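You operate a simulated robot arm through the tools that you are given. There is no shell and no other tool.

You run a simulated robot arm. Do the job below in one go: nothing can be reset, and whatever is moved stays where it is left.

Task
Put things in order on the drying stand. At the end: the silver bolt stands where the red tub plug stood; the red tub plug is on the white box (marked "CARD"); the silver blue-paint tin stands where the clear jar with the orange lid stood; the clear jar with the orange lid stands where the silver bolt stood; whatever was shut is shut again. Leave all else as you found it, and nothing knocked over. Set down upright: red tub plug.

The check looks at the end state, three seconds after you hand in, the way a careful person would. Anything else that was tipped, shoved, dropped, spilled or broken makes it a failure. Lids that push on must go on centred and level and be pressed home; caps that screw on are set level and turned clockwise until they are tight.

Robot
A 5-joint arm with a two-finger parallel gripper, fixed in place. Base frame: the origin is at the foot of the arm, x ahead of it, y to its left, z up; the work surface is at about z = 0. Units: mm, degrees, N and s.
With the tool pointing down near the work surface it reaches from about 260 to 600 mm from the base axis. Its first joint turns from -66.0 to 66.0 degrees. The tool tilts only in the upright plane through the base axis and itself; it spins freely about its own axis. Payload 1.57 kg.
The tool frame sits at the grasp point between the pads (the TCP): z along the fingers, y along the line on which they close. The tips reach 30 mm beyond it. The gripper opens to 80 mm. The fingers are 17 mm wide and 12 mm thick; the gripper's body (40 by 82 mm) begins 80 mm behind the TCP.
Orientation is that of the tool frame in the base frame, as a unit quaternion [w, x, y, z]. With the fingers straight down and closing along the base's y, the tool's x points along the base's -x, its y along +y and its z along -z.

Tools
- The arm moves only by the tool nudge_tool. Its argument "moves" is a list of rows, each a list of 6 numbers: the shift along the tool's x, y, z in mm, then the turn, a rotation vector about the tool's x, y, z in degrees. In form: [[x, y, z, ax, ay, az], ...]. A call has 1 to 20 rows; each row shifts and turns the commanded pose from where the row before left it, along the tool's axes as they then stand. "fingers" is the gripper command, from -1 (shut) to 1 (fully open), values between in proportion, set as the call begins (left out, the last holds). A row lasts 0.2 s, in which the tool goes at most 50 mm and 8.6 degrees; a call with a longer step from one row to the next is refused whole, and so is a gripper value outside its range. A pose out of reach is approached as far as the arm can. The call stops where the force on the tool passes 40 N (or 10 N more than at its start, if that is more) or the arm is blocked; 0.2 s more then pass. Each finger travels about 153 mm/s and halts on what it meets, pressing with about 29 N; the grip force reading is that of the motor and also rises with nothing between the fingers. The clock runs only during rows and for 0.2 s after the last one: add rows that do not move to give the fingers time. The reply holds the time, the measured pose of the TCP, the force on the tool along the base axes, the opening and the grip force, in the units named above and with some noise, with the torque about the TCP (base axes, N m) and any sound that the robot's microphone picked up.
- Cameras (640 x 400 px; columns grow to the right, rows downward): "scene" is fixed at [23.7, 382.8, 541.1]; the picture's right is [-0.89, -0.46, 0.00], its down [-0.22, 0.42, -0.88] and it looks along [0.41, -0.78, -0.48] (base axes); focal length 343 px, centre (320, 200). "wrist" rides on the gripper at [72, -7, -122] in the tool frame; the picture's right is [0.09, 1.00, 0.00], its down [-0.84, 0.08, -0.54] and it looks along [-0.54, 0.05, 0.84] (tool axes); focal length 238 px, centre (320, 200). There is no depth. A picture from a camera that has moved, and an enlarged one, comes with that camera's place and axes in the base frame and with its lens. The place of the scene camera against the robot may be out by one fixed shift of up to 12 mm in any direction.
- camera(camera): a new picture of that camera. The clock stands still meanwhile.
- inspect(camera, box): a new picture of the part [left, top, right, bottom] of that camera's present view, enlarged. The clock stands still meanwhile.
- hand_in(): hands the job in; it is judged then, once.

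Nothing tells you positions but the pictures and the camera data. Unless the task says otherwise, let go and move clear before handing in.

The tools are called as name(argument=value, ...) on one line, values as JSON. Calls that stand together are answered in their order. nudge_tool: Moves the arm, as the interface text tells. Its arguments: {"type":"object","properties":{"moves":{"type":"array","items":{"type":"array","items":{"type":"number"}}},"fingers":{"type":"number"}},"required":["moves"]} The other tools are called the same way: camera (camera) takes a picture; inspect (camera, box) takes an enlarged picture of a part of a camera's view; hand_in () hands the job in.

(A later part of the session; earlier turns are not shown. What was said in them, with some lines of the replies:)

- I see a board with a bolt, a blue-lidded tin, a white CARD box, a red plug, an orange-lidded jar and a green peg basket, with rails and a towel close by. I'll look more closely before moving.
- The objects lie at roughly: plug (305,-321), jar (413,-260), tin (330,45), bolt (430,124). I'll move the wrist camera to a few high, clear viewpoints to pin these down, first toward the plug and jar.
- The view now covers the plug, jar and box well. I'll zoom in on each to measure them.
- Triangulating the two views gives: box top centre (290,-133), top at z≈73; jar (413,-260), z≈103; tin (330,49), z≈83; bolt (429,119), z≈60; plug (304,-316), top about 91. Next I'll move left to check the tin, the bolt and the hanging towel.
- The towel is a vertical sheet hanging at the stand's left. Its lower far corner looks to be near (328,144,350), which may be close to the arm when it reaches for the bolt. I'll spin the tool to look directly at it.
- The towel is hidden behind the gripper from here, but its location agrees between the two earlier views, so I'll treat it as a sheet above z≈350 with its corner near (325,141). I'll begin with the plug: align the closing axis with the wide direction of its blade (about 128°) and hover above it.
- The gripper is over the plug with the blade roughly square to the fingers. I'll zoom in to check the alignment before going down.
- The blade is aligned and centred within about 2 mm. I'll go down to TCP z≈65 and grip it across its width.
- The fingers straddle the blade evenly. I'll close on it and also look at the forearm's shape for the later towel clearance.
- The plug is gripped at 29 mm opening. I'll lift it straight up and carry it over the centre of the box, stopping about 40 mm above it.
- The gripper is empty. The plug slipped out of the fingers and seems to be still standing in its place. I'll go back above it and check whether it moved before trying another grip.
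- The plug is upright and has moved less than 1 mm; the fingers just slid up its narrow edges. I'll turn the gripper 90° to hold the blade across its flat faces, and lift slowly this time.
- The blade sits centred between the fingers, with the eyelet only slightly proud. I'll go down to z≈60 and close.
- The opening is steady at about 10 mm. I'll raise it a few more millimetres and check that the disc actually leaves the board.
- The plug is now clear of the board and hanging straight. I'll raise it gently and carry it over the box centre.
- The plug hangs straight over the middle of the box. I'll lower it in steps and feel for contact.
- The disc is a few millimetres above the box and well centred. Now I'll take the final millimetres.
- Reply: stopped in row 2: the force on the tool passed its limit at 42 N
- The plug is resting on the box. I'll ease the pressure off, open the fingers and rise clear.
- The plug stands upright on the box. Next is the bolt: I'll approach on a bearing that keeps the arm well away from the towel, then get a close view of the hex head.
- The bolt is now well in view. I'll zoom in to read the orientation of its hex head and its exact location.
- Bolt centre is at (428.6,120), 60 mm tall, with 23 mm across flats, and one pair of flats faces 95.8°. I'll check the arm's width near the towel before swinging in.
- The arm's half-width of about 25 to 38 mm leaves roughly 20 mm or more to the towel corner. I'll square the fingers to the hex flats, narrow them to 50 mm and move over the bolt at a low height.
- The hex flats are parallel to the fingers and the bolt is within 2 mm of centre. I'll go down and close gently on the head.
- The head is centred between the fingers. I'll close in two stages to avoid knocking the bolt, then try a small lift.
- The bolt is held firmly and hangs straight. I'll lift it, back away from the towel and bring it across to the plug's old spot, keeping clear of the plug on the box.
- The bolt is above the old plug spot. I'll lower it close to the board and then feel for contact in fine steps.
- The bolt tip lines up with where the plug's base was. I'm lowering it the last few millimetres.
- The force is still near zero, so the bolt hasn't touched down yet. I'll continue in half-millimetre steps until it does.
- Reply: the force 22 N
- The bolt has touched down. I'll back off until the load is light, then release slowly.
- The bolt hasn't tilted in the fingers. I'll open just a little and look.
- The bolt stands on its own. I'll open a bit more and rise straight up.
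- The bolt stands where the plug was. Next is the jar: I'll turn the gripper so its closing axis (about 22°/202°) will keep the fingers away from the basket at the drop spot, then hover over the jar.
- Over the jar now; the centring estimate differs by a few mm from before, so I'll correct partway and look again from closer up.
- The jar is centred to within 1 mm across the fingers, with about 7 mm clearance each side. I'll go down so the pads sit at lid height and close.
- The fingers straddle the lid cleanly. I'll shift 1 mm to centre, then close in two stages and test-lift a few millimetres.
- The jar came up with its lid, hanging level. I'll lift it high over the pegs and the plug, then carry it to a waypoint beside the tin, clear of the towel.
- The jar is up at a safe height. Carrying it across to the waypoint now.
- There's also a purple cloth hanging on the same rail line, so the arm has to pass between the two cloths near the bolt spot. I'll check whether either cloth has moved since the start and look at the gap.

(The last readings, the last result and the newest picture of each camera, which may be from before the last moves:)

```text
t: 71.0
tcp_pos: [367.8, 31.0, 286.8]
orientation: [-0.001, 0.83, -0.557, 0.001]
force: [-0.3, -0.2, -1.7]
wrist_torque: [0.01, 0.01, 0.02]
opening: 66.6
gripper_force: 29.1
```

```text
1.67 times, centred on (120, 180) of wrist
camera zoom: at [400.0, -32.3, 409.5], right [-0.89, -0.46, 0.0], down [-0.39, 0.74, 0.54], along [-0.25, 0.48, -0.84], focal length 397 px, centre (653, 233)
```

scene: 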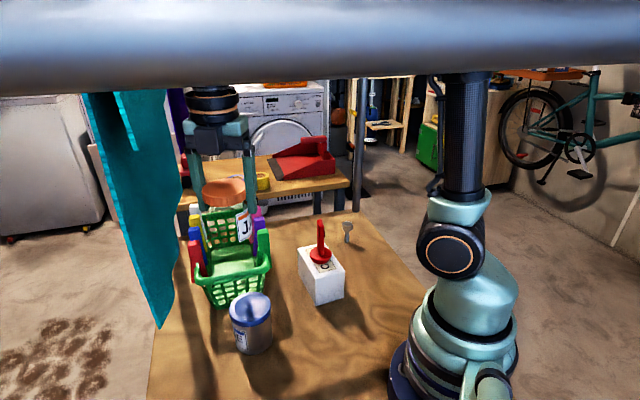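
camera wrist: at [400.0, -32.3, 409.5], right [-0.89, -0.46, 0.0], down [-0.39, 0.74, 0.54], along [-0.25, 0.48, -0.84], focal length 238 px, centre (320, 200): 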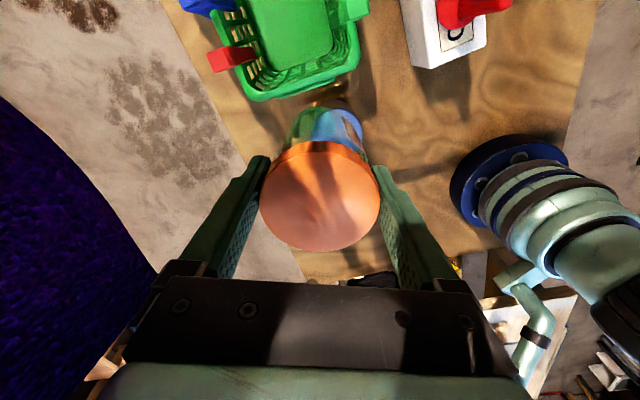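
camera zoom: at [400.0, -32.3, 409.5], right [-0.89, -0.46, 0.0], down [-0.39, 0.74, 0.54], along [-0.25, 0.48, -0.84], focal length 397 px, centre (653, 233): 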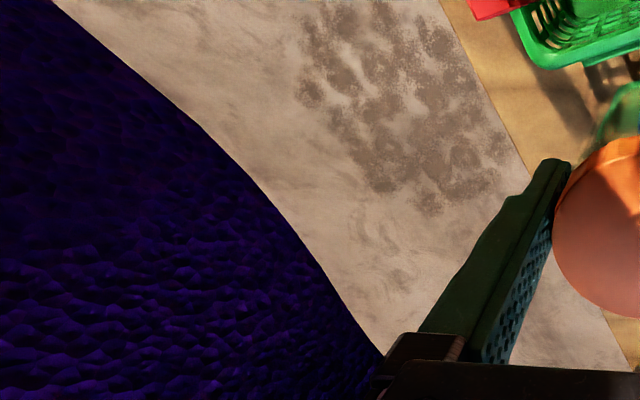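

Neither cloth has moved. I'll shift the camera slightly toward the base to expose the purple cloth's near corner, so I can pass midway between the cloths.

nudge_tool(moves=[[-5.3, 13, 0, 0, 0, 0], [-5.3, 13, 0, 0, 0, 0], [0, 0, 0, 0, 0, 0]])

camera(camera="wrist")

inspect(camera="wrist", box=[0, 160, 200, 360])

```text
t: 71.8
tcp_pos: [339.9, 31.1, 287.1]
orientation: [-0.001, 0.831, -0.557, 0.001]
force: [-0.4, -0.3, -1.0]
wrist_torque: [0.0, 0.03, 0.01]
opening: 66.6
gripper_force: 29.4
```

```text
taken
camera wrist: at [372.2, -32.7, 409.1], right [-0.89, -0.46, 0.0], down [-0.39, 0.74, 0.54], along [-0.25, 0.48, -0.84], focal length 238 px, centre (320, 200)
```

wrist: 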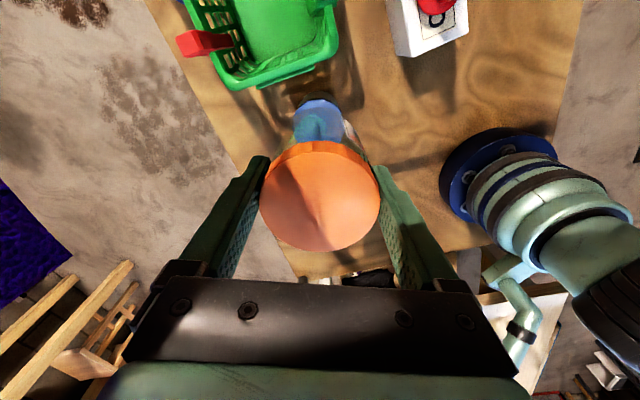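

```text
2.00 times, centred on (100, 260) of wrist
camera zoom: at [372.2, -32.7, 409.1], right [-0.89, -0.46, 0.0], down [-0.39, 0.74, 0.54], along [-0.25, 0.48, -0.84], focal length 477 px, centre (760, 80)
```

zoom: 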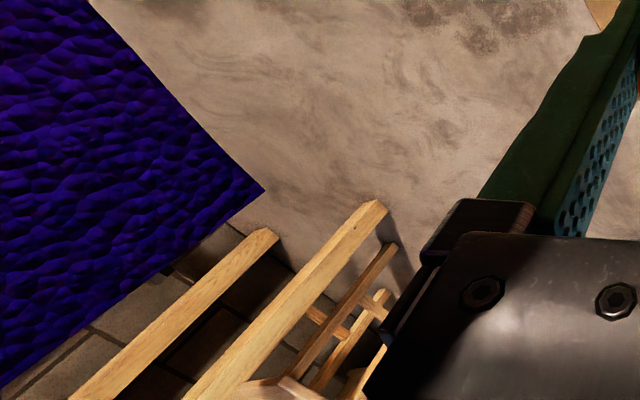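

The gap runs from the teal corner (324,140) to the purple corner (420,60), both at about z=350, and the bearing to the bolt spot (15.4°) goes right through the middle. I'll lower the jar to just clear the tin, swing onto that bearing at short reach, and then extend radially.

nudge_tool(moves=[[0, 0, 20, 0, 0, 0], [0, 0, 25, 0, 0, 0], [0, 0, 25, 0, 0, 0], [0, 0, 27, 0, 0, 0], [-10.7, 4.75, 0, 0, 0, 0], [-10.7, 4.75, 0, 0, 0, 0], [-10.7, 4.75, 0, 0, 0, 0], [-10.7, 4.75, 0, 0, 0, 0], [-10.7, 4.75, 0, 0, 0, 0], [-10.7, 4.75, 0, 0, 0, 0], [0, 0, 0, 0, 0, 0]])

camera(camera="scene")

camera(camera="wrist")

```text
t: 74.2
tcp_pos: [288.2, 78.8, 189.8]
orientation: [0.0, 0.83, -0.557, 0.0]
force: [0.2, -0.8, -1.0]
wrist_torque: [0.0, 0.0, 0.0]
opening: 66.4
gripper_force: 28.9
```

```text
taken
```

scene: 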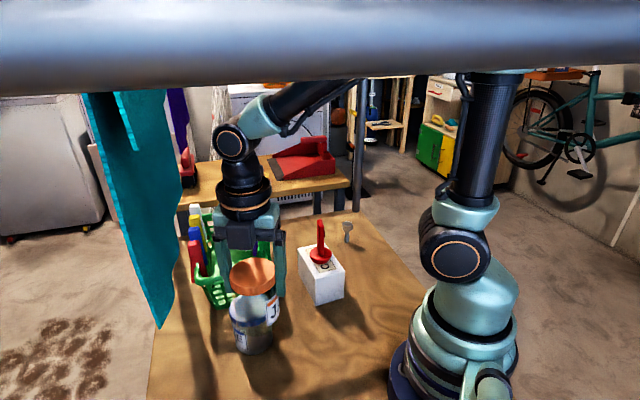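

```text
taken
camera wrist: at [321.6, 15.6, 312.2], right [-0.89, -0.46, 0.0], down [-0.39, 0.74, 0.54], along [-0.25, 0.48, -0.84], focal length 238 px, centre (320, 200)
```

wrist: 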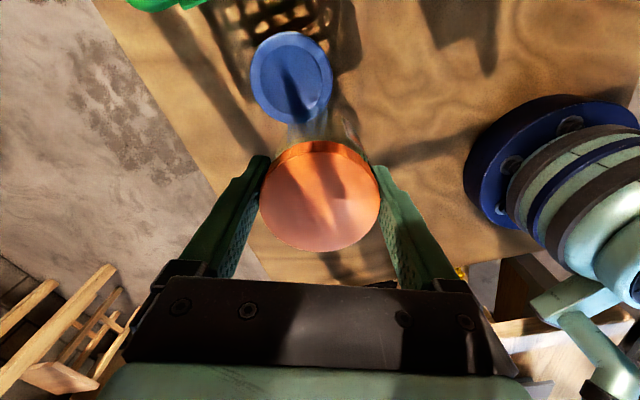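

The jar is clear of everything. Extending radially through the gap toward the bolt spot.

nudge_tool(moves=[[1.05, -9.05, 0, 0, 0, 0], [2.1, -18.05, 0, 0, 0, 0], [2.1, -18.05, 0, 0, 0, 0], [2.1, -18.05, 0, 0, 0, 0], [2.1, -18.05, 0, 0, 0, 0], [2.1, -18.05, 0, 0, 0, 0], [2.1, -18.05, 0, 0, 0, 0], [2.1, -18.05, 0, 0, 0, 0], [1.05, -9, 0, 0, 0, 0], [0, 0, 0, 0, 0, 0]])

camera(camera="scene")

camera(camera="wrist")

```text
t: 76.4
tcp_pos: [428.4, 118.6, 190.9]
orientation: [-0.001, 0.831, -0.557, 0.001]
force: [-0.1, 0.0, -1.5]
wrist_torque: [-0.01, -0.01, 0.02]
opening: 66.6
gripper_force: 29.1
```

```text
taken
```

scene: 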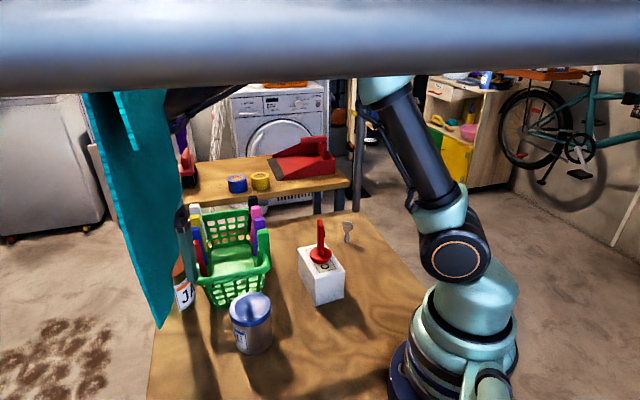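

```text
taken
camera wrist: at [461.9, 54.6, 312.3], right [-0.89, -0.46, 0.0], down [-0.39, 0.74, 0.54], along [-0.25, 0.48, -0.84], focal length 238 px, centre (320, 200)
```

wrist: 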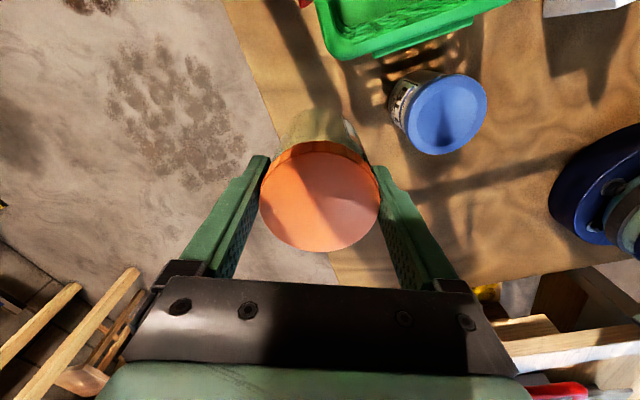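

The jar is above the bolt's old spot and the path was clear. I'm lowering it to just above the board.

nudge_tool(moves=[[0, 0, 20, 0, 0, 0], [0, 0, 25, 0, 0, 0], [0, 0, 25, 0, 0, 0], [0, 0, 18, 0, 0, 0], [0, 0, 8, 0, 0, 0], [0, 0, 0, 0, 0, 0], [0, 0, 0, 0, 0, 0]])

camera(camera="wrist")

inspect(camera="scene", box=[130, 230, 260, 360])

```text
t: 78.0
tcp_pos: [428.9, 117.6, 93.2]
orientation: [-0.001, 0.831, -0.556, 0.0]
force: [0.1, 0.0, -1.4]
wrist_torque: [-0.02, -0.01, 0.01]
opening: 66.8
gripper_force: 29.0
```

```text
taken
camera wrist: at [461.5, 54.6, 216.0], right [-0.89, -0.46, 0.0], down [-0.39, 0.74, 0.54], along [-0.25, 0.48, -0.84], focal length 238 px, centre (320, 200)
```

wrist: 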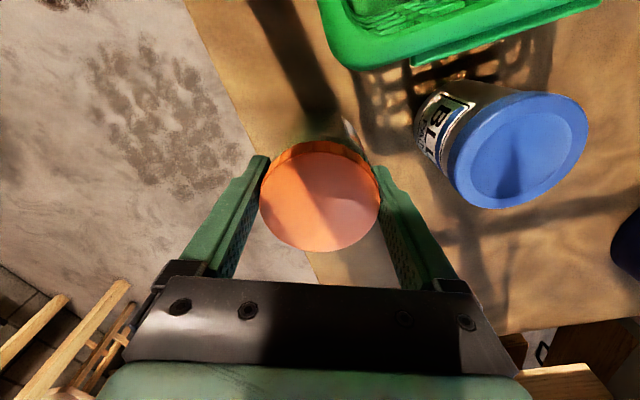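

```text
3.08 times, centred on (195, 295) of scene
camera zoom: at [23.7, 382.8, 541.1], right [-0.89, -0.46, 0.0], down [-0.22, 0.42, -0.88], along [0.41, -0.78, -0.48], focal length 1054 px, centre (705, -92)
```

zoom: 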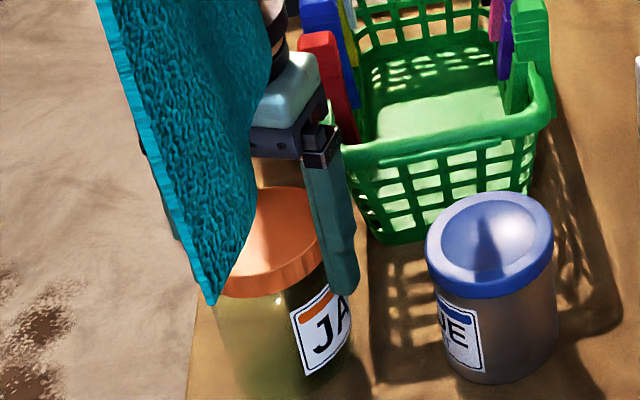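

It hangs a few millimetres above the board, over the spot. I'll take fine steps down to contact.

nudge_tool(moves=[[0, 0, 1.5, 0, 0, 0], [0, 0, 1.5, 0, 0, 0], [0, 0, 1, 0, 0, 0], [0, 0, 1, 0, 0, 0], [0, 0, 0, 0, 0, 0]])

nudge_tool(moves=[[0, 0, 0.7, 0, 0, 0], [0, 0, 0, 0, 0, 0]])

nudge_tool(moves=[[0, 0, 0.7, 0, 0, 0], [0, 0, 0, 0, 0, 0]])

```text
t: 79.2
tcp_pos: [429.3, 117.4, 88.4]
orientation: [-0.001, 0.83, -0.557, 0.0]
force: [-0.5, 0.3, -2.4]
wrist_torque: [-0.02, 0.03, -0.02]
opening: 66.9
gripper_force: 29.3
```

```text
t: 79.8
tcp_pos: [429.3, 118.4, 88.0]
orientation: [-0.001, 0.83, -0.557, 0.0]
force: [-0.1, -0.4, -1.7]
wrist_torque: [0.0, -0.01, 0.01]
opening: 66.7
gripper_force: 29.4
```

```text
t: 80.4
tcp_pos: [429.4, 117.5, 87.4]
orientation: [-0.001, 0.831, -0.556, 0.001]
force: [0.3, -0.1, -1.6]
wrist_torque: [0.0, -0.04, 0.0]
opening: 66.8
gripper_force: 28.8
```

nudge_tool(moves=[[0, 0, 0.6, 0, 0, 0], [0, 0, 0, 0, 0, 0]])

nudge_tool(moves=[[0, 0, 0.6, 0, 0, 0], [0, 0, 0, 0, 0, 0]])

nudge_tool(moves=[[0, 0, 0.5, 0, 0, 0], [0, 0, 0, 0, 0, 0]])

```text
t: 81.0
tcp_pos: [430.0, 118.2, 87.8]
orientation: [-0.001, 0.83, -0.557, 0.001]
force: [-0.2, 0.7, -1.7]
wrist_torque: [0.0, -0.01, 0.04]
opening: 66.6
gripper_force: 28.8
```

```text
t: 81.6
tcp_pos: [429.5, 116.8, 87.9]
orientation: [0.0, 0.831, -0.557, 0.001]
force: [0.0, 0.5, -1.8]
wrist_torque: [0.01, -0.03, 0.01]
opening: 66.6
gripper_force: 28.6
```

```text
t: 82.2
tcp_pos: [429.1, 117.6, 85.3]
orientation: [0.0, 0.831, -0.557, 0.0]
force: [-0.1, 0.7, -0.6]
wrist_torque: [-0.02, -0.05, -0.01]
opening: 66.4
gripper_force: 28.9
```

The hanging weight is just starting to come off the gripper, so contact is very close.

nudge_tool(moves=[[0, 0, 0.4, 0, 0, 0], [0, 0, 0, 0, 0, 0]])

nudge_tool(moves=[[0, 0, 0.3, 0, 0, 0], [0, 0, 0, 0, 0, 0]])

```text
t: 82.8
tcp_pos: [430.3, 118.9, 85.8]
orientation: [0.0, 0.831, -0.557, 0.0]
force: [0.3, -1.1, -2.4]
wrist_torque: [-0.06, 0.0, 0.0]
opening: 66.8
gripper_force: 28.6
```

```text
t: 83.4
tcp_pos: [429.7, 117.2, 85.7]
orientation: [0.0, 0.831, -0.556, 0.0]
force: [-0.1, 0.3, -1.6]
wrist_torque: [0.01, 0.01, 0.02]
opening: 66.4
gripper_force: 29.3
```

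nudge_tool(moves=[[0, 0, 0.5, 0, 0, 0], [0, 0, 0, 0, 0, 0]])

nudge_tool(moves=[[0, 0, 0.5, 0, 0, 0], [0, 0, 0, 0, 0, 0]])

inspect(camera="scene", box=[150, 280, 240, 370])

```text
t: 84.0
tcp_pos: [430.0, 116.5, 86.4]
orientation: [0.0, 0.83, -0.557, 0.001]
force: [-3.3, -1.0, 5.4]
wrist_torque: [-0.25, 0.2, -0.07]
opening: 66.6
gripper_force: 29.4
```

```text
t: 84.6
tcp_pos: [429.7, 117.3, 84.4]
orientation: [-0.001, 0.831, -0.557, 0.001]
force: [-6.2, -2.9, 17.7]
wrist_torque: [-0.43, 0.28, -0.17]
opening: 66.4
gripper_force: 29.3
```

```text
4.44 times, centred on (195, 325) of scene
camera zoom: at [23.6, 382.7, 541.1], right [-0.89, -0.46, 0.0], down [-0.22, 0.42, -0.88], along [0.41, -0.78, -0.48], focal length 1523 px, centre (876, -356)
```

zoom: 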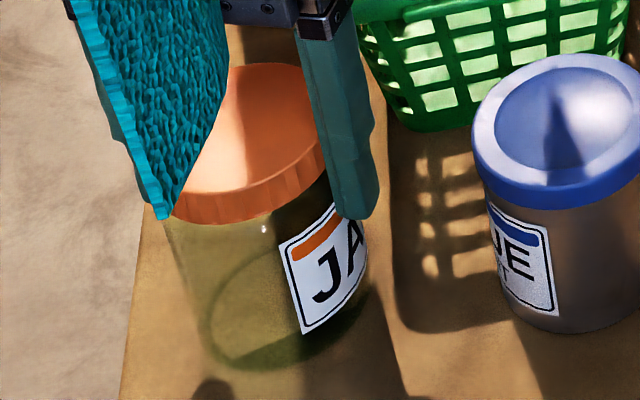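

The jar is on the board. I'll relieve the pressure, open the fingers to about 72 mm, check, then open fully and go straight up.

nudge_tool(moves=[[0, 0, -0.7, 0, 0, 0], [0, 0, 0, 0, 0, 0]])

nudge_tool(moves=[[0, 0, 0, 0, 0, 0], [0, 0, 0, 0, 0, 0], [0, 0, 0, 0, 0, 0]], fingers=0.8)

inspect(camera="wrist", box=[200, 90, 440, 290])

inspect(camera="scene", box=[150, 280, 240, 370])

```text
t: 85.2
tcp_pos: [430.7, 117.0, 85.4]
orientation: [-0.001, 0.83, -0.557, 0.001]
force: [-1.9, -2.6, 6.5]
wrist_torque: [-0.27, -0.01, -0.04]
opening: 66.8
gripper_force: 28.9
```

```text
t: 86.0
tcp_pos: [429.7, 118.5, 84.9]
orientation: [-0.001, 0.831, -0.557, 0.0]
force: [0.0, 0.1, 0.8]
wrist_torque: [0.01, 0.0, 0.0]
opening: 71.9
gripper_force: 0.1
```

```text
2.00 times, centred on (320, 190) of wrist
camera zoom: at [462.5, 54.6, 207.2], right [-0.89, -0.46, 0.0], down [-0.39, 0.74, 0.54], along [-0.25, 0.48, -0.84], focal length 477 px, centre (320, 220)
```

zoom: 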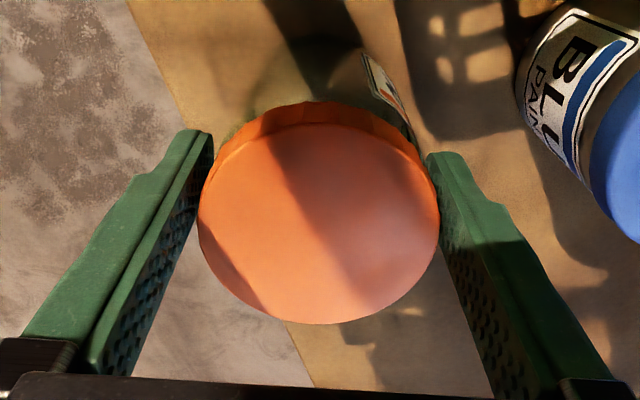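

```text
4.44 times, centred on (195, 325) of scene
camera zoom: at [23.7, 382.8, 541.1], right [-0.89, -0.46, 0.0], down [-0.22, 0.42, -0.88], along [0.41, -0.78, -0.48], focal length 1523 px, centre (876, -356)
```

zoom: 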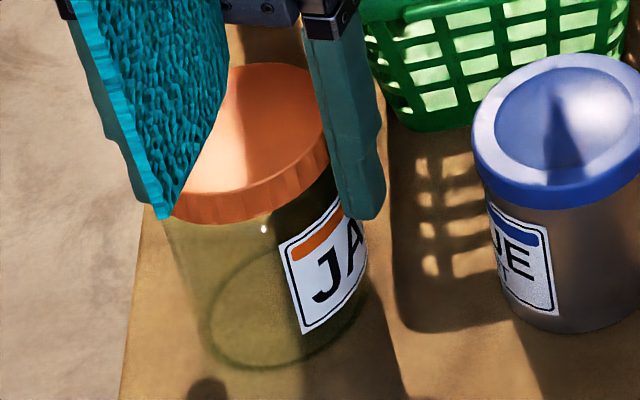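

The jar stands free at the bolt's spot. I'll open fully, rise, retreat radially through the gap, and turn the gripper for the tin.

nudge_tool(moves=[[0, 0, 0, 0, 0, 0], [0, 0, -8, 0, 0, 0], [0, 0, -20, 0, 0, 0], [0, 0, -25, 0, 0, 0], [0, 0, -20, 0, 0, 0], [0, 0, 0, 0, 0, 0]], fingers=1)

camera(camera="wrist")

nudge_tool(moves=[[-2.1, 18.05, 0, 0, 0, 0], [-2.1, 18.05, 0, 0, 0, 0], [-2.1, 18.05, 0, 0, 0, 0], [-2.1, 18.05, 0, 0, 0, 0], [-2.1, 18.05, 0, 0, 0, 0], [-2.1, 18.05, 0, 0, 0, 0], [-2.1, 18.05, 0, 0, 0, 0], [-2.1, 18.05, 0, 0, 0, 0], [0, 0, -30, 0, 0, 0], [0, 0, 0, 0, 0, 0]])

camera(camera="scene")

```text
t: 87.4
tcp_pos: [429.2, 117.6, 159.5]
orientation: [-0.001, 0.83, -0.557, 0.001]
force: [-0.2, 0.5, 0.3]
wrist_torque: [-0.03, 0.01, 0.0]
opening: 80.0
gripper_force: 0.1
```

```text
taken
camera wrist: at [461.8, 54.6, 281.0], right [-0.89, -0.46, 0.0], down [-0.39, 0.74, 0.54], along [-0.25, 0.48, -0.84], focal length 238 px, centre (320, 200)
```

wrist: 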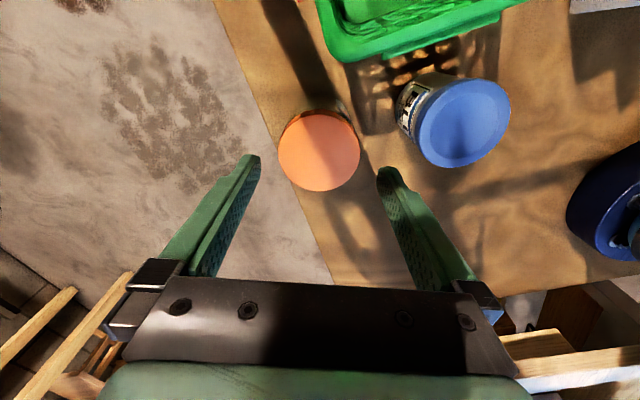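

```text
t: 89.6
tcp_pos: [287.2, 78.0, 188.0]
orientation: [-0.001, 0.831, -0.557, 0.001]
force: [-0.6, 0.7, 0.5]
wrist_torque: [0.02, 0.0, -0.02]
opening: 79.8
gripper_force: 0.0
```

```text
taken
```

scene: 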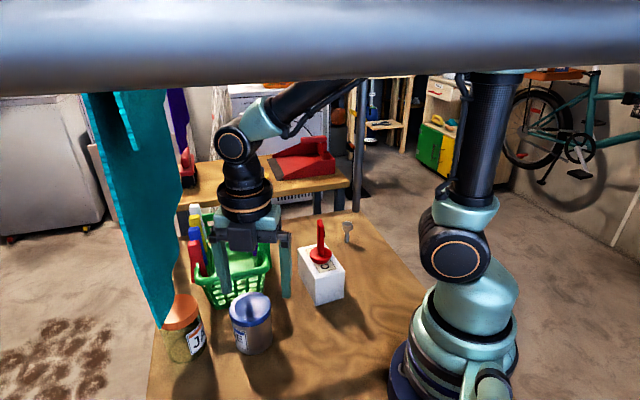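

The jar is left standing neatly. I'll turn the gripper to a closing axis of about 100° and hover over the tin.

nudge_tool(moves=[[0, 0, 0, 0, 0, 7.87], [0, 0, 0, 0, 0, 7.87], [0, 0, 0, 0, 0, 7.87], [0, 0, 0, 0, 0, 7.87], [0, 0, 0, 0, 0, 7.87], [0, 0, 0, 0, 0, 7.87], [0, 0, 0, 0, 0, 7.87], [0, 0, 0, 0, 0, 7.87], [0, 0, 0, 0, 0, 7.87], [0, 0, 0, 0, 0, 7.87], [0, 0, 0, 0, 0, 7.87], [0, 0, 0, 0, 0, 7.87], [0, 0, 0, 0, 0, 7.87], [-18.9, -17.9, 0, 0, 0, 0], [-18.9, -17.9, 0, 0, 0, 0], [0, 0, 0, 0, 0, 0]], fingers=1)

camera(camera="wrist")

inspect(camera="wrist", box=[220, 60, 420, 200])

```text
t: 93.0
tcp_pos: [332.0, 49.3, 187.0]
orientation: [0.002, -0.088, 0.996, 0.0]
force: [-0.4, -0.2, -0.7]
wrist_torque: [0.04, 0.03, 0.03]
opening: 80.1
gripper_force: 0.1
```

```text
taken
camera wrist: at [261.7, 31.2, 309.1], right [-0.26, 0.96, 0.0], down [0.81, 0.22, 0.54], along [0.52, 0.14, -0.84], focal length 238 px, centre (320, 200)
```

wrist: 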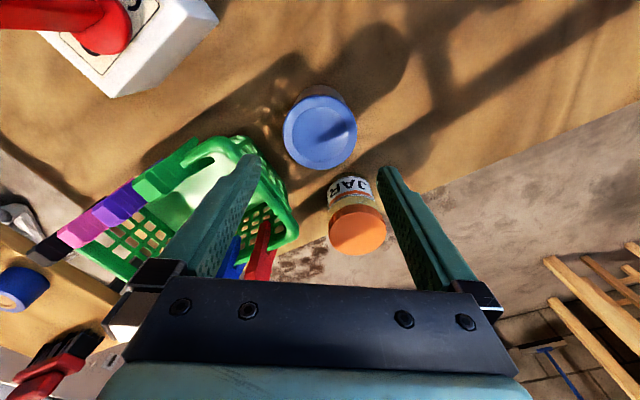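

```text
2.86 times, centred on (320, 130) of wrist
camera zoom: at [261.7, 31.2, 309.1], right [-0.26, 0.96, 0.0], down [0.81, 0.22, 0.54], along [0.52, 0.14, -0.84], focal length 681 px, centre (320, 400)
```

zoom: 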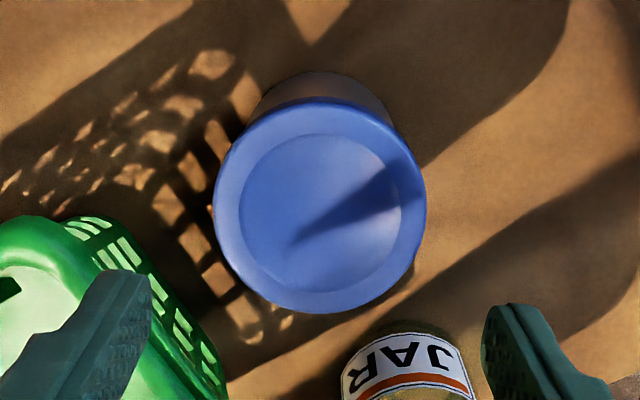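

The tin is nearly centred, with about 4 mm clearance per side. I'll correct slightly and look again from lower down.

nudge_tool(moves=[[1.7, -0.6, 25, 0, 0, 0], [0, 0, 25, 0, 0, 0], [0, 0, 0, 0, 0, 0]])

inspect(camera="wrist", box=[200, 80, 440, 240])

inspect(camera="scene", box=[190, 230, 310, 370])

```text
t: 93.8
tcp_pos: [330.5, 49.4, 137.5]
orientation: [0.001, -0.087, 0.996, 0.0]
force: [-0.1, -0.5, 0.5]
wrist_torque: [0.03, -0.02, -0.01]
opening: 79.8
gripper_force: 0.0
```

```text
2.50 times, centred on (320, 160) of wrist
camera zoom: at [260.2, 30.4, 259.5], right [-0.26, 0.96, 0.0], down [0.81, 0.22, 0.54], along [0.52, 0.14, -0.84], focal length 596 px, centre (320, 300)
```

zoom: 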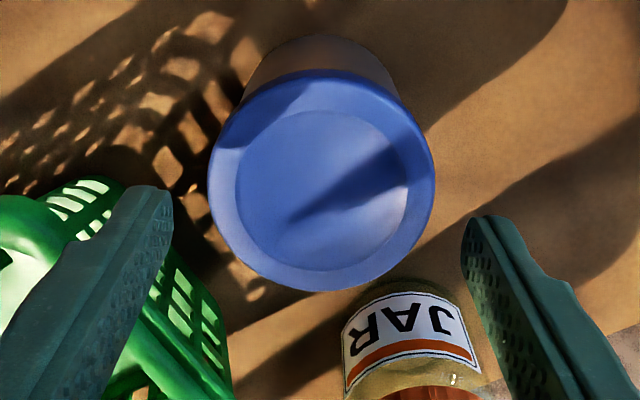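

```text
2.86 times, centred on (250, 300) of scene
camera zoom: at [23.7, 382.8, 541.1], right [-0.89, -0.46, 0.0], down [-0.22, 0.42, -0.88], along [0.41, -0.78, -0.48], focal length 979 px, centre (520, -86)
```

zoom: 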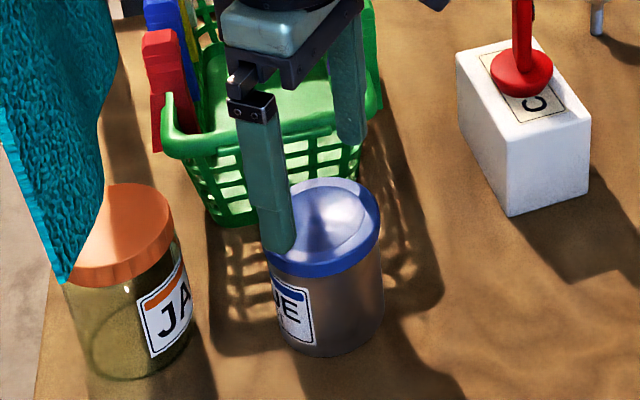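

It's centred within 1 mm. I'm going down around the tin to z≈68.

nudge_tool(moves=[[0, 0, 14, 0, 0, 0], [0, 0, 14, 0, 0, 0], [0, 0, 14, 0, 0, 0], [0, 0, 14, 0, 0, 0], [0, 0, 13, 0, 0, 0], [0, 0, 0, 0, 0, 0]], fingers=1)

inspect(camera="wrist", box=[200, 90, 440, 290])

inspect(camera="scene", box=[190, 230, 310, 370])

```text
t: 95.2
tcp_pos: [331.1, 48.8, 69.0]
orientation: [0.001, -0.087, 0.996, 0.0]
force: [-0.1, -0.6, 0.5]
wrist_torque: [0.01, -0.02, -0.01]
opening: 80.0
gripper_force: 0.1
```

```text
2.00 times, centred on (320, 190) of wrist
camera zoom: at [260.4, 30.4, 190.2], right [-0.26, 0.96, 0.0], down [0.81, 0.22, 0.54], along [0.52, 0.14, -0.84], focal length 477 px, centre (320, 220)
```

zoom: 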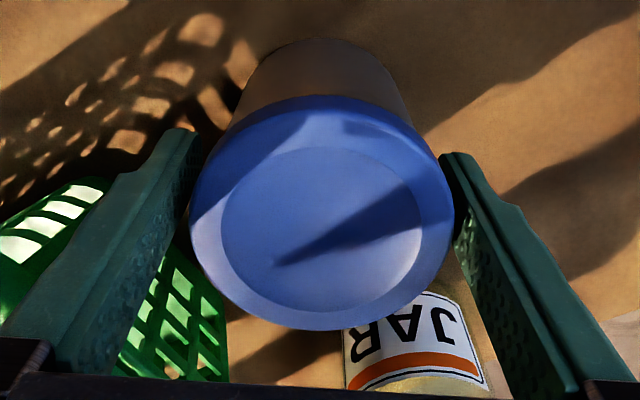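

```text
2.86 times, centred on (250, 300) of scene
camera zoom: at [23.7, 382.8, 541.1], right [-0.89, -0.46, 0.0], down [-0.22, 0.42, -0.88], along [0.41, -0.78, -0.48], focal length 979 px, centre (520, -86)
```

zoom: 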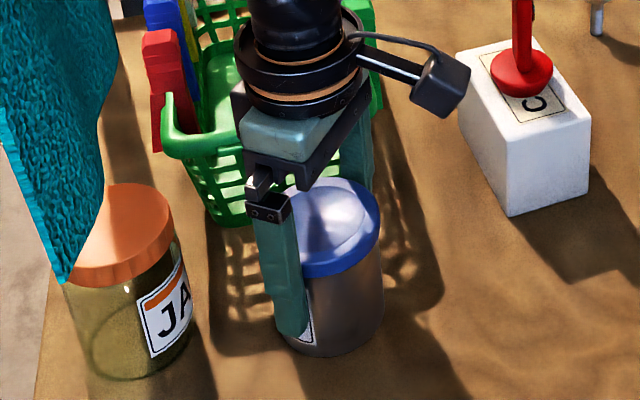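

The tin is centred between the fingers. Closing in two stages, then a small test lift.

nudge_tool(moves=[[0, 0, 0, 0, 0, 0], [0, 0, 0, 0, 0, 0]], fingers=0.87)

nudge_tool(moves=[[0, 0, 0, 0, 0, 0], [0, 0, 0, 0, 0, 0], [0, 0, 0, 0, 0, 0]], fingers=-1)

nudge_tool(moves=[[0, 0, -2, 0, 0, 0], [0, 0, -2, 0, 0, 0], [0, 0, -3, 0, 0, 0], [0, 0, -3, 0, 0, 0], [0, 0, 0, 0, 0, 0]])

inspect(camera="wrist", box=[200, 90, 440, 290])

inspect(camera="scene", box=[190, 230, 310, 370])

```text
t: 95.8
tcp_pos: [330.3, 48.2, 69.2]
orientation: [0.0, -0.088, 0.996, 0.0]
force: [-0.4, -0.3, 0.5]
wrist_torque: [0.02, 0.03, 0.0]
opening: 74.7
gripper_force: 0.0
```

```text
t: 96.6
tcp_pos: [331.5, 48.4, 69.0]
orientation: [0.001, -0.088, 0.996, 0.0]
force: [-0.5, 1.2, 2.6]
wrist_torque: [0.04, 0.03, -0.04]
opening: 71.0
gripper_force: 29.4
```

```text
t: 97.8
tcp_pos: [330.6, 48.3, 79.3]
orientation: [0.001, -0.087, 0.996, 0.0]
force: [0.3, -0.1, -1.5]
wrist_torque: [0.02, 0.0, 0.03]
opening: 71.2
gripper_force: 28.9
```

```text
2.00 times, centred on (320, 190) of wrist
camera zoom: at [260.5, 30.3, 200.6], right [-0.26, 0.96, 0.0], down [0.81, 0.22, 0.54], along [0.52, 0.14, -0.84], focal length 477 px, centre (320, 220)
```

zoom: 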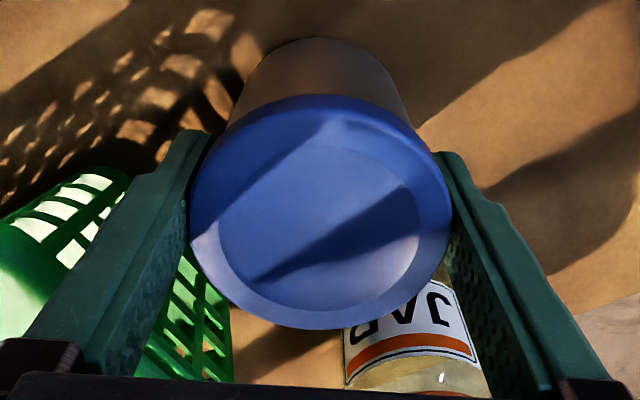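

```text
2.86 times, centred on (250, 300) of scene
camera zoom: at [23.7, 382.8, 541.1], right [-0.89, -0.46, 0.0], down [-0.22, 0.42, -0.88], along [0.41, -0.78, -0.48], focal length 979 px, centre (520, -86)
```

zoom: 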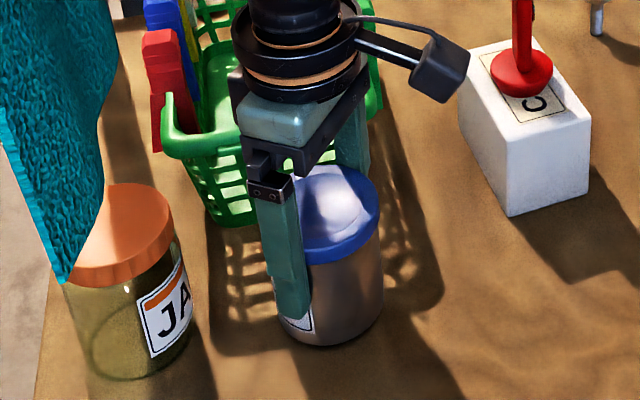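

The tin is held level and off the board. I'll lift it high and carry it over to the jar's old spot.

nudge_tool(moves=[[0, 0, -10, 0, 0, 0], [0, 0, -20, 0, 0, 0], [0, 0, -26, 0, 0, 0], [0, 0, -26, 0, 0, 0], [0, 0, -26, 0, 0, 0], [0, 0, -26, 0, 0, 0], [0, 0, -26, 0, 0, 0], [0, 0, -26, 0, 0, 0], [0, 0, -20, 0, 0, 0], [0, 0, 0, 0, 0, 0]])

nudge_tool(moves=[[-1.07, -11.5, 0, 0, 0, 0], [-2.14, -23, 0, 0, 0, 0], [-2.14, -23, 0, 0, 0, 0], [-2.14, -23, 0, 0, 0, 0], [-2.14, -23, 0, 0, 0, 0], [-2.14, -23, 0, 0, 0, 0], [-2.14, -23, 0, 0, 0, 0], [-2.14, -23, 0, 0, 0, 0], [-2.14, -23, 0, 0, 0, 0], [-2.14, -23, 0, 0, 0, 0], [-2.14, -23, 0, 0, 0, 0], [-2.14, -23, 0, 0, 0, 0], [-2.14, -23, 0, 0, 0, 0], [-2.14, -23, 0, 0, 0, 0], [-1.07, -11.3, 0, 0, 0, 0], [0, 0, 0, 0, 0, 0]])

camera(camera="wrist")

camera(camera="scene")

```text
t: 100.0
tcp_pos: [330.6, 50.6, 286.1]
orientation: [0.0, -0.087, 0.996, 0.001]
force: [-0.5, -0.5, -1.8]
wrist_torque: [0.0, 0.0, -0.01]
opening: 70.8
gripper_force: 29.2
```

```text
t: 103.4
tcp_pos: [414.3, -263.4, 285.5]
orientation: [0.0, -0.087, 0.996, 0.0]
force: [0.8, -0.7, -1.7]
wrist_torque: [0.0, 0.0, 0.01]
opening: 71.1
gripper_force: 29.1
```

```text
taken
camera wrist: at [344.5, -281.6, 407.1], right [-0.26, 0.96, 0.0], down [0.81, 0.22, 0.54], along [0.52, 0.14, -0.84], focal length 238 px, centre (320, 200)
```

wrist: 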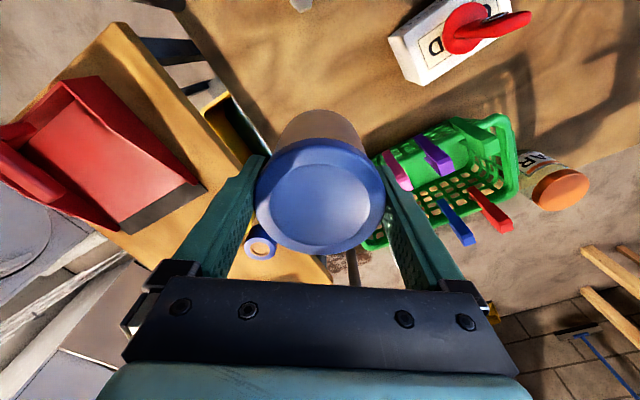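

```text
taken
```

scene: 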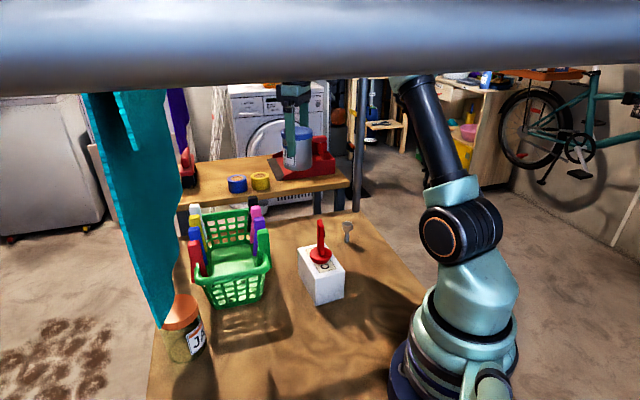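

The tin is above the jar's old spot. I'll lower it to about 10 mm above the board and check the location in the scene picture.

nudge_tool(moves=[[-1.7, 0, 15, 0, 0, 0], [0, 0, 25, 0, 0, 0], [0, 0, 25, 0, 0, 0], [0, 0, 25, 0, 0, 0], [0, 0, 25, 0, 0, 0], [0, 0, 25, 0, 0, 0], [0, 0, 25, 0, 0, 0], [0, 0, 25, 0, 0, 0], [0, 0, 14, 0, 0, 0], [0, 0, 0, 0, 0, 0]])

inspect(camera="scene", box=[260, 190, 420, 290])

camera(camera="wrist")

```text
t: 105.6
tcp_pos: [417.0, -263.1, 81.5]
orientation: [0.001, -0.087, 0.996, -0.002]
force: [0.4, 1.0, -2.3]
wrist_torque: [0.0, 0.02, 0.02]
opening: 71.0
gripper_force: 29.1
```

```text
4.00 times, centred on (340, 240) of scene
camera zoom: at [23.7, 382.8, 541.1], right [-0.89, -0.46, 0.0], down [-0.22, 0.42, -0.88], along [0.41, -0.78, -0.48], focal length 1371 px, centre (240, 40)
```

zoom: 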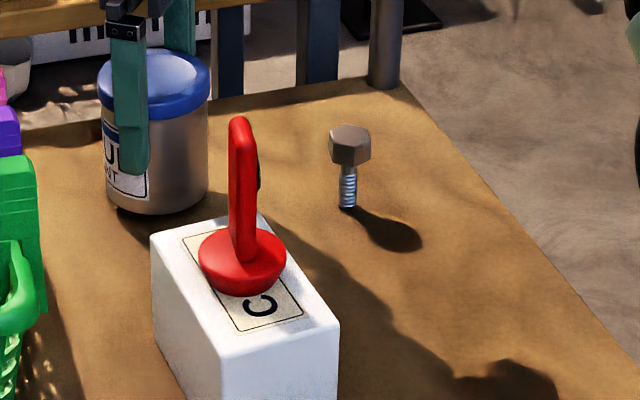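

```text
taken
camera wrist: at [347.1, -280.8, 203.5], right [-0.26, 0.96, 0.0], down [0.81, 0.22, 0.54], along [0.52, 0.14, -0.84], focal length 238 px, centre (320, 200)
```

wrist: 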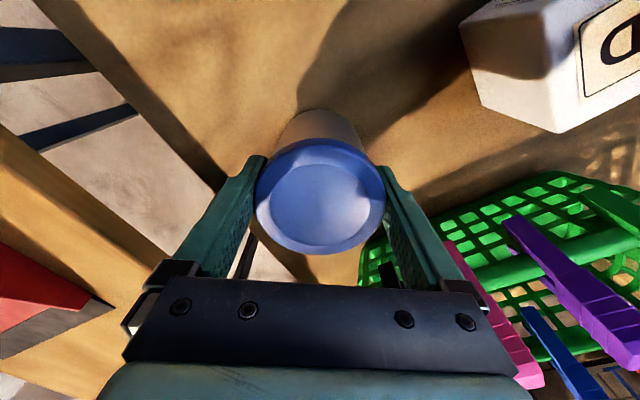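

The tin lines up with the jar's original place to within about 2 mm. I'll make a tiny correction and lower it to contact.

nudge_tool(moves=[[1.5, -0.5, 3, 0, 0, 0], [0, 0, 3, 0, 0, 0], [0, 0, 2, 0, 0, 0], [0, 0, 1, 0, 0, 0], [0, 0, 0, 0, 0, 0]])

nudge_tool(moves=[[0, 0, 1, 0, 0, 0], [0, 0, 0, 0, 0, 0]])

nudge_tool(moves=[[0, 0, 0.7, 0, 0, 0], [0, 0, 0, 0, 0, 0]])

nudge_tool(moves=[[0, 0, 0.6, 0, 0, 0], [0, 0, 0, 0, 0, 0]])

```text
t: 106.8
tcp_pos: [416.8, -263.5, 71.8]
orientation: [0.002, -0.087, 0.996, -0.001]
force: [1.1, -0.5, -1.5]
wrist_torque: [0.0, 0.0, 0.02]
opening: 70.9
gripper_force: 29.0
```

```text
t: 107.4
tcp_pos: [416.1, -262.7, 71.4]
orientation: [0.001, -0.087, 0.996, -0.001]
force: [0.0, -1.0, -2.4]
wrist_torque: [0.0, 0.01, -0.01]
opening: 70.9
gripper_force: 28.8
```

```text
t: 108.0
tcp_pos: [415.5, -264.4, 71.0]
orientation: [0.001, -0.088, 0.996, -0.001]
force: [-0.2, 0.6, -2.1]
wrist_torque: [0.05, 0.0, 0.0]
opening: 71.0
gripper_force: 28.9
```

```text
t: 108.6
tcp_pos: [416.0, -264.2, 69.4]
orientation: [0.002, -0.087, 0.996, 0.0]
force: [0.4, 0.5, -1.0]
wrist_torque: [-0.02, 0.0, -0.01]
opening: 71.0
gripper_force: 28.8
```

nudge_tool(moves=[[0, 0, 0.5, 0, 0, 0], [0, 0, 0, 0, 0, 0]])

nudge_tool(moves=[[0, 0, 0.5, 0, 0, 0], [0, 0, 0, 0, 0, 0]])

nudge_tool(moves=[[0, 0, 0.4, 0, 0, 0], [0, 0, 0, 0, 0, 0]])

```text
t: 109.2
tcp_pos: [416.4, -263.1, 69.7]
orientation: [0.001, -0.088, 0.996, -0.001]
force: [0.2, -0.1, -1.7]
wrist_torque: [-0.03, -0.02, 0.01]
opening: 70.9
gripper_force: 29.6
```

```text
t: 109.8
tcp_pos: [416.5, -263.0, 71.2]
orientation: [0.001, -0.086, 0.996, -0.001]
force: [-0.1, 0.5, -2.4]
wrist_torque: [0.01, -0.01, 0.0]
opening: 71.2
gripper_force: 29.3
```

```text
t: 110.4
tcp_pos: [415.0, -263.2, 69.3]
orientation: [0.001, -0.087, 0.996, -0.001]
force: [0.0, -0.1, -1.4]
wrist_torque: [-0.03, -0.01, -0.01]
opening: 71.0
gripper_force: 29.1
```

It's still hanging free, so I'll keep lowering in half-millimetre steps.

nudge_tool(moves=[[0, 0, 0.5, 0, 0, 0], [0, 0, 0, 0, 0, 0]])

nudge_tool(moves=[[0, 0, 0.5, 0, 0, 0], [0, 0, 0, 0, 0, 0]])

nudge_tool(moves=[[0, 0, 0.4, 0, 0, 0], [0, 0, 0, 0, 0, 0]])

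```text
t: 111.0
tcp_pos: [416.2, -262.8, 67.9]
orientation: [0.001, -0.087, 0.996, -0.001]
force: [-2.5, 0.3, 5.7]
wrist_torque: [0.23, 0.14, 0.09]
opening: 70.9
gripper_force: 28.8
```

```text
t: 111.6
tcp_pos: [416.8, -264.0, 69.4]
orientation: [0.001, -0.087, 0.996, 0.0]
force: [-6.9, 3.5, 17.8]
wrist_torque: [0.56, 0.6, 0.12]
opening: 70.9
gripper_force: 28.5
```

```text
t: 112.2
tcp_pos: [416.5, -264.8, 68.8]
orientation: [0.001, -0.087, 0.996, -0.001]
force: [-6.1, 4.7, 22.0]
wrist_torque: [0.68, 0.14, 0.13]
opening: 71.1
gripper_force: 28.8
```

The tin has touched down. I'll ease off the load and release in two stages.

nudge_tool(moves=[[0, 0, -0.5, 0, 0, 0], [0, 0, -0.4, 0, 0, 0], [0, 0, 0, 0, 0, 0]])

nudge_tool(moves=[[0, 0, 0, 0, 0, 0], [0, 0, 0, 0, 0, 0], [0, 0, 0, 0, 0, 0]], fingers=0.9)

nudge_tool(moves=[[0, 0, 0, 0, 0, 0], [0, 0, 0, 0, 0, 0]], fingers=1)

inspect(camera="wrist", box=[200, 90, 440, 290])

inspect(camera="scene", box=[260, 190, 420, 290])

```text
t: 113.0
tcp_pos: [415.8, -263.8, 67.7]
orientation: [0.002, -0.087, 0.996, -0.002]
force: [1.4, 0.0, 9.9]
wrist_torque: [0.29, -0.19, 0.0]
opening: 71.4
gripper_force: 28.5
```

```text
t: 113.8
tcp_pos: [415.5, -262.0, 68.2]
orientation: [0.001, -0.086, 0.996, 0.0]
force: [-0.2, -1.4, -0.1]
wrist_torque: [0.0, 0.05, -0.01]
opening: 75.9
gripper_force: 0.0
```

```text
t: 114.4
tcp_pos: [416.2, -263.6, 68.2]
orientation: [0.0, -0.087, 0.996, -0.001]
force: [-0.5, 0.9, 0.5]
wrist_torque: [0.0, -0.02, 0.04]
opening: 79.8
gripper_force: 0.0
```

```text
2.00 times, centred on (320, 190) of wrist
camera zoom: at [345.7, -281.3, 190.0], right [-0.26, 0.96, 0.0], down [0.81, 0.22, 0.54], along [0.52, 0.14, -0.84], focal length 477 px, centre (320, 220)
```

zoom: 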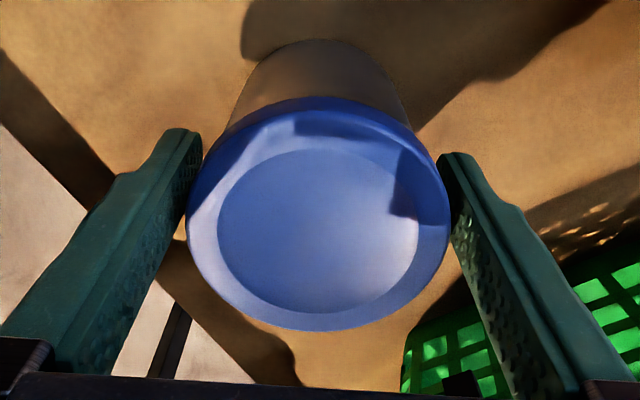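

```text
4.00 times, centred on (340, 240) of scene
camera zoom: at [23.7, 382.8, 541.1], right [-0.89, -0.46, 0.0], down [-0.22, 0.42, -0.88], along [0.41, -0.78, -0.48], focal length 1371 px, centre (240, 40)
```

zoom: 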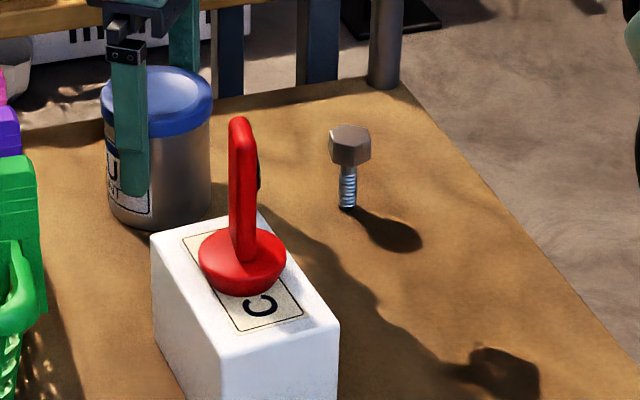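

The tin stands free at the jar's old spot. I'll rise straight up, move clear, and do a final check of everything.

nudge_tool(moves=[[0, 0, -8, 0, 0, 0], [0, 0, -20, 0, 0, 0], [0, 0, -30, 0, 0, 0], [0, 0, -40, 0, 0, 0], [0, 0, -40, 0, 0, 0], [0, 0, -40, 0, 0, 0], [0, 0, -40, 0, 0, 0], [0, 0, -30, 0, 0, 0], [15, 30, 0, 0, 0, 0], [15, 30, 0, 0, 0, 0], [15, 30, 0, 0, 0, 0], [0, 0, 0, 0, 0, 0]])

camera(camera="wrist")

camera(camera="scene")

inspect(camera="scene", box=[260, 190, 420, 290])

inspect(camera="scene", box=[140, 280, 300, 380])

inspect(camera="scene", box=[140, 180, 300, 280])

```text
t: 117.0
tcp_pos: [354.7, -181.5, 316.1]
orientation: [0.0, -0.087, 0.996, -0.001]
force: [-0.7, 0.1, 0.4]
wrist_torque: [0.03, 0.01, 0.02]
opening: 80.0
gripper_force: 0.0
```

```text
taken
camera wrist: at [284.4, -200.0, 437.9], right [-0.26, 0.96, 0.0], down [0.81, 0.22, 0.54], along [0.52, 0.14, -0.84], focal length 238 px, centre (320, 200)
```

wrist: 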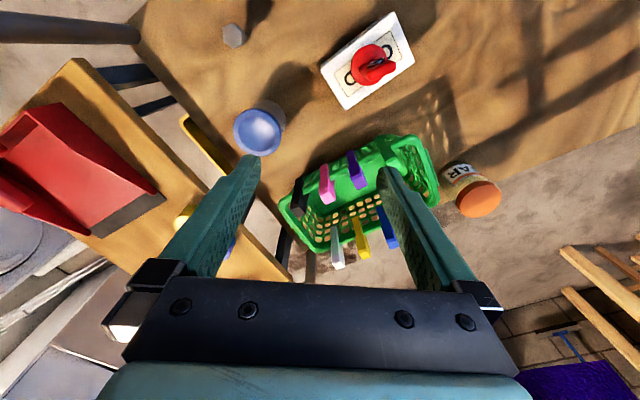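

```text
taken
```

scene: 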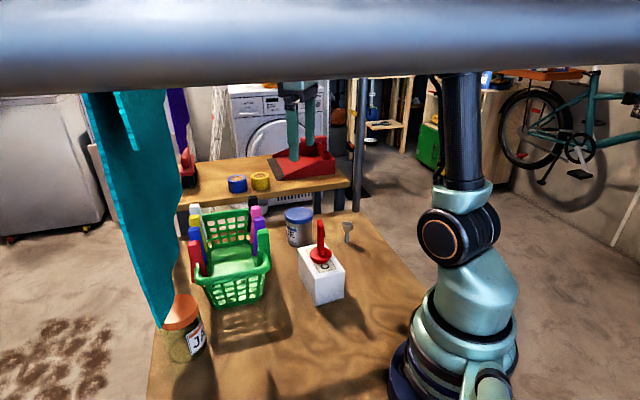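

```text
4.00 times, centred on (340, 240) of scene
camera zoom: at [23.7, 382.8, 541.1], right [-0.89, -0.46, 0.0], down [-0.22, 0.42, -0.88], along [0.41, -0.78, -0.48], focal length 1371 px, centre (240, 40)
```

zoom: 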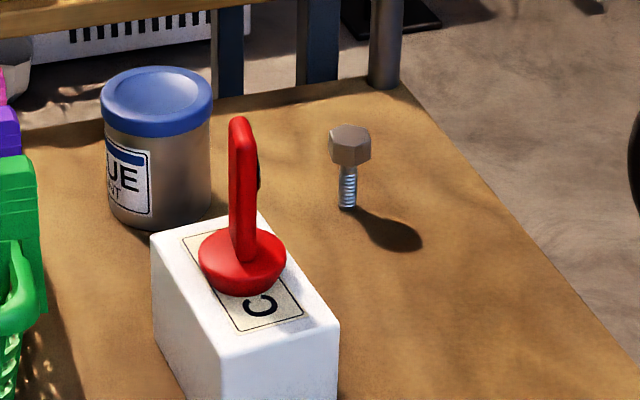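

```text
4.00 times, centred on (220, 330) of scene
camera zoom: at [23.7, 382.8, 541.1], right [-0.89, -0.46, 0.0], down [-0.22, 0.42, -0.88], along [0.41, -0.78, -0.48], focal length 1371 px, centre (720, -320)
```

zoom: 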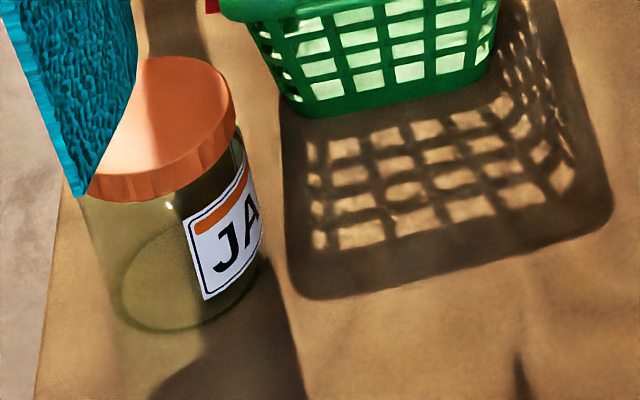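

```text
4.00 times, centred on (220, 230) of scene
camera zoom: at [23.7, 382.8, 541.1], right [-0.89, -0.46, 0.0], down [-0.22, 0.42, -0.88], along [0.41, -0.78, -0.48], focal length 1371 px, centre (720, 80)
```

zoom: 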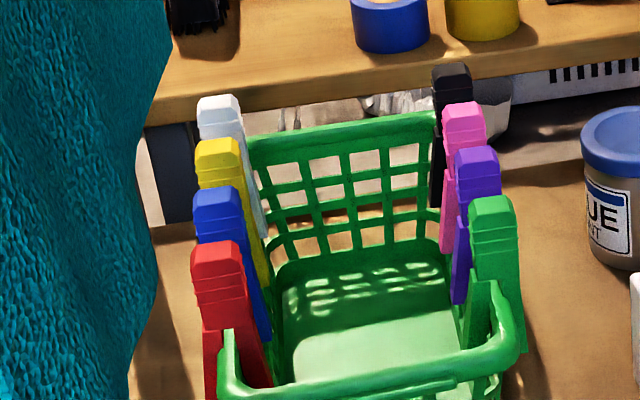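

Everything checks out. The bolt stands where the plug was, the plug is upright on the CARD box, the tin is on the jar's spot and the jar (lid still on) is on the bolt's spot. The basket, box and cloths look as they did at the start, and the arm is clear, so I'm handing in.

hand_in()

```text
The job is handed in.
```

I've handed the job in, and the last pictures showed everything where the task asked. I haven't seen the result of the check.

- **Silver bolt:** stands upright where the red tub plug stood.
- **Red tub plug:** stands upright near the middle of the CARD box's top. It slipped out of the gripper on my first try, staying upright and moving less than 1 mm; the second grip held.
- **Clear jar:** stands where the bolt stood, with its orange lid still on.
- **Silver blue-paint tin:** stands where the jar stood, with its lid still on.

I never opened any lid. The basket, pegs, box and teal towel look the same as at the start.

On the bolt trip the arm passed very close to the purple cloth before I had worked out exactly where it hung. No contact registered, and a later picture showed it hadn't moved.
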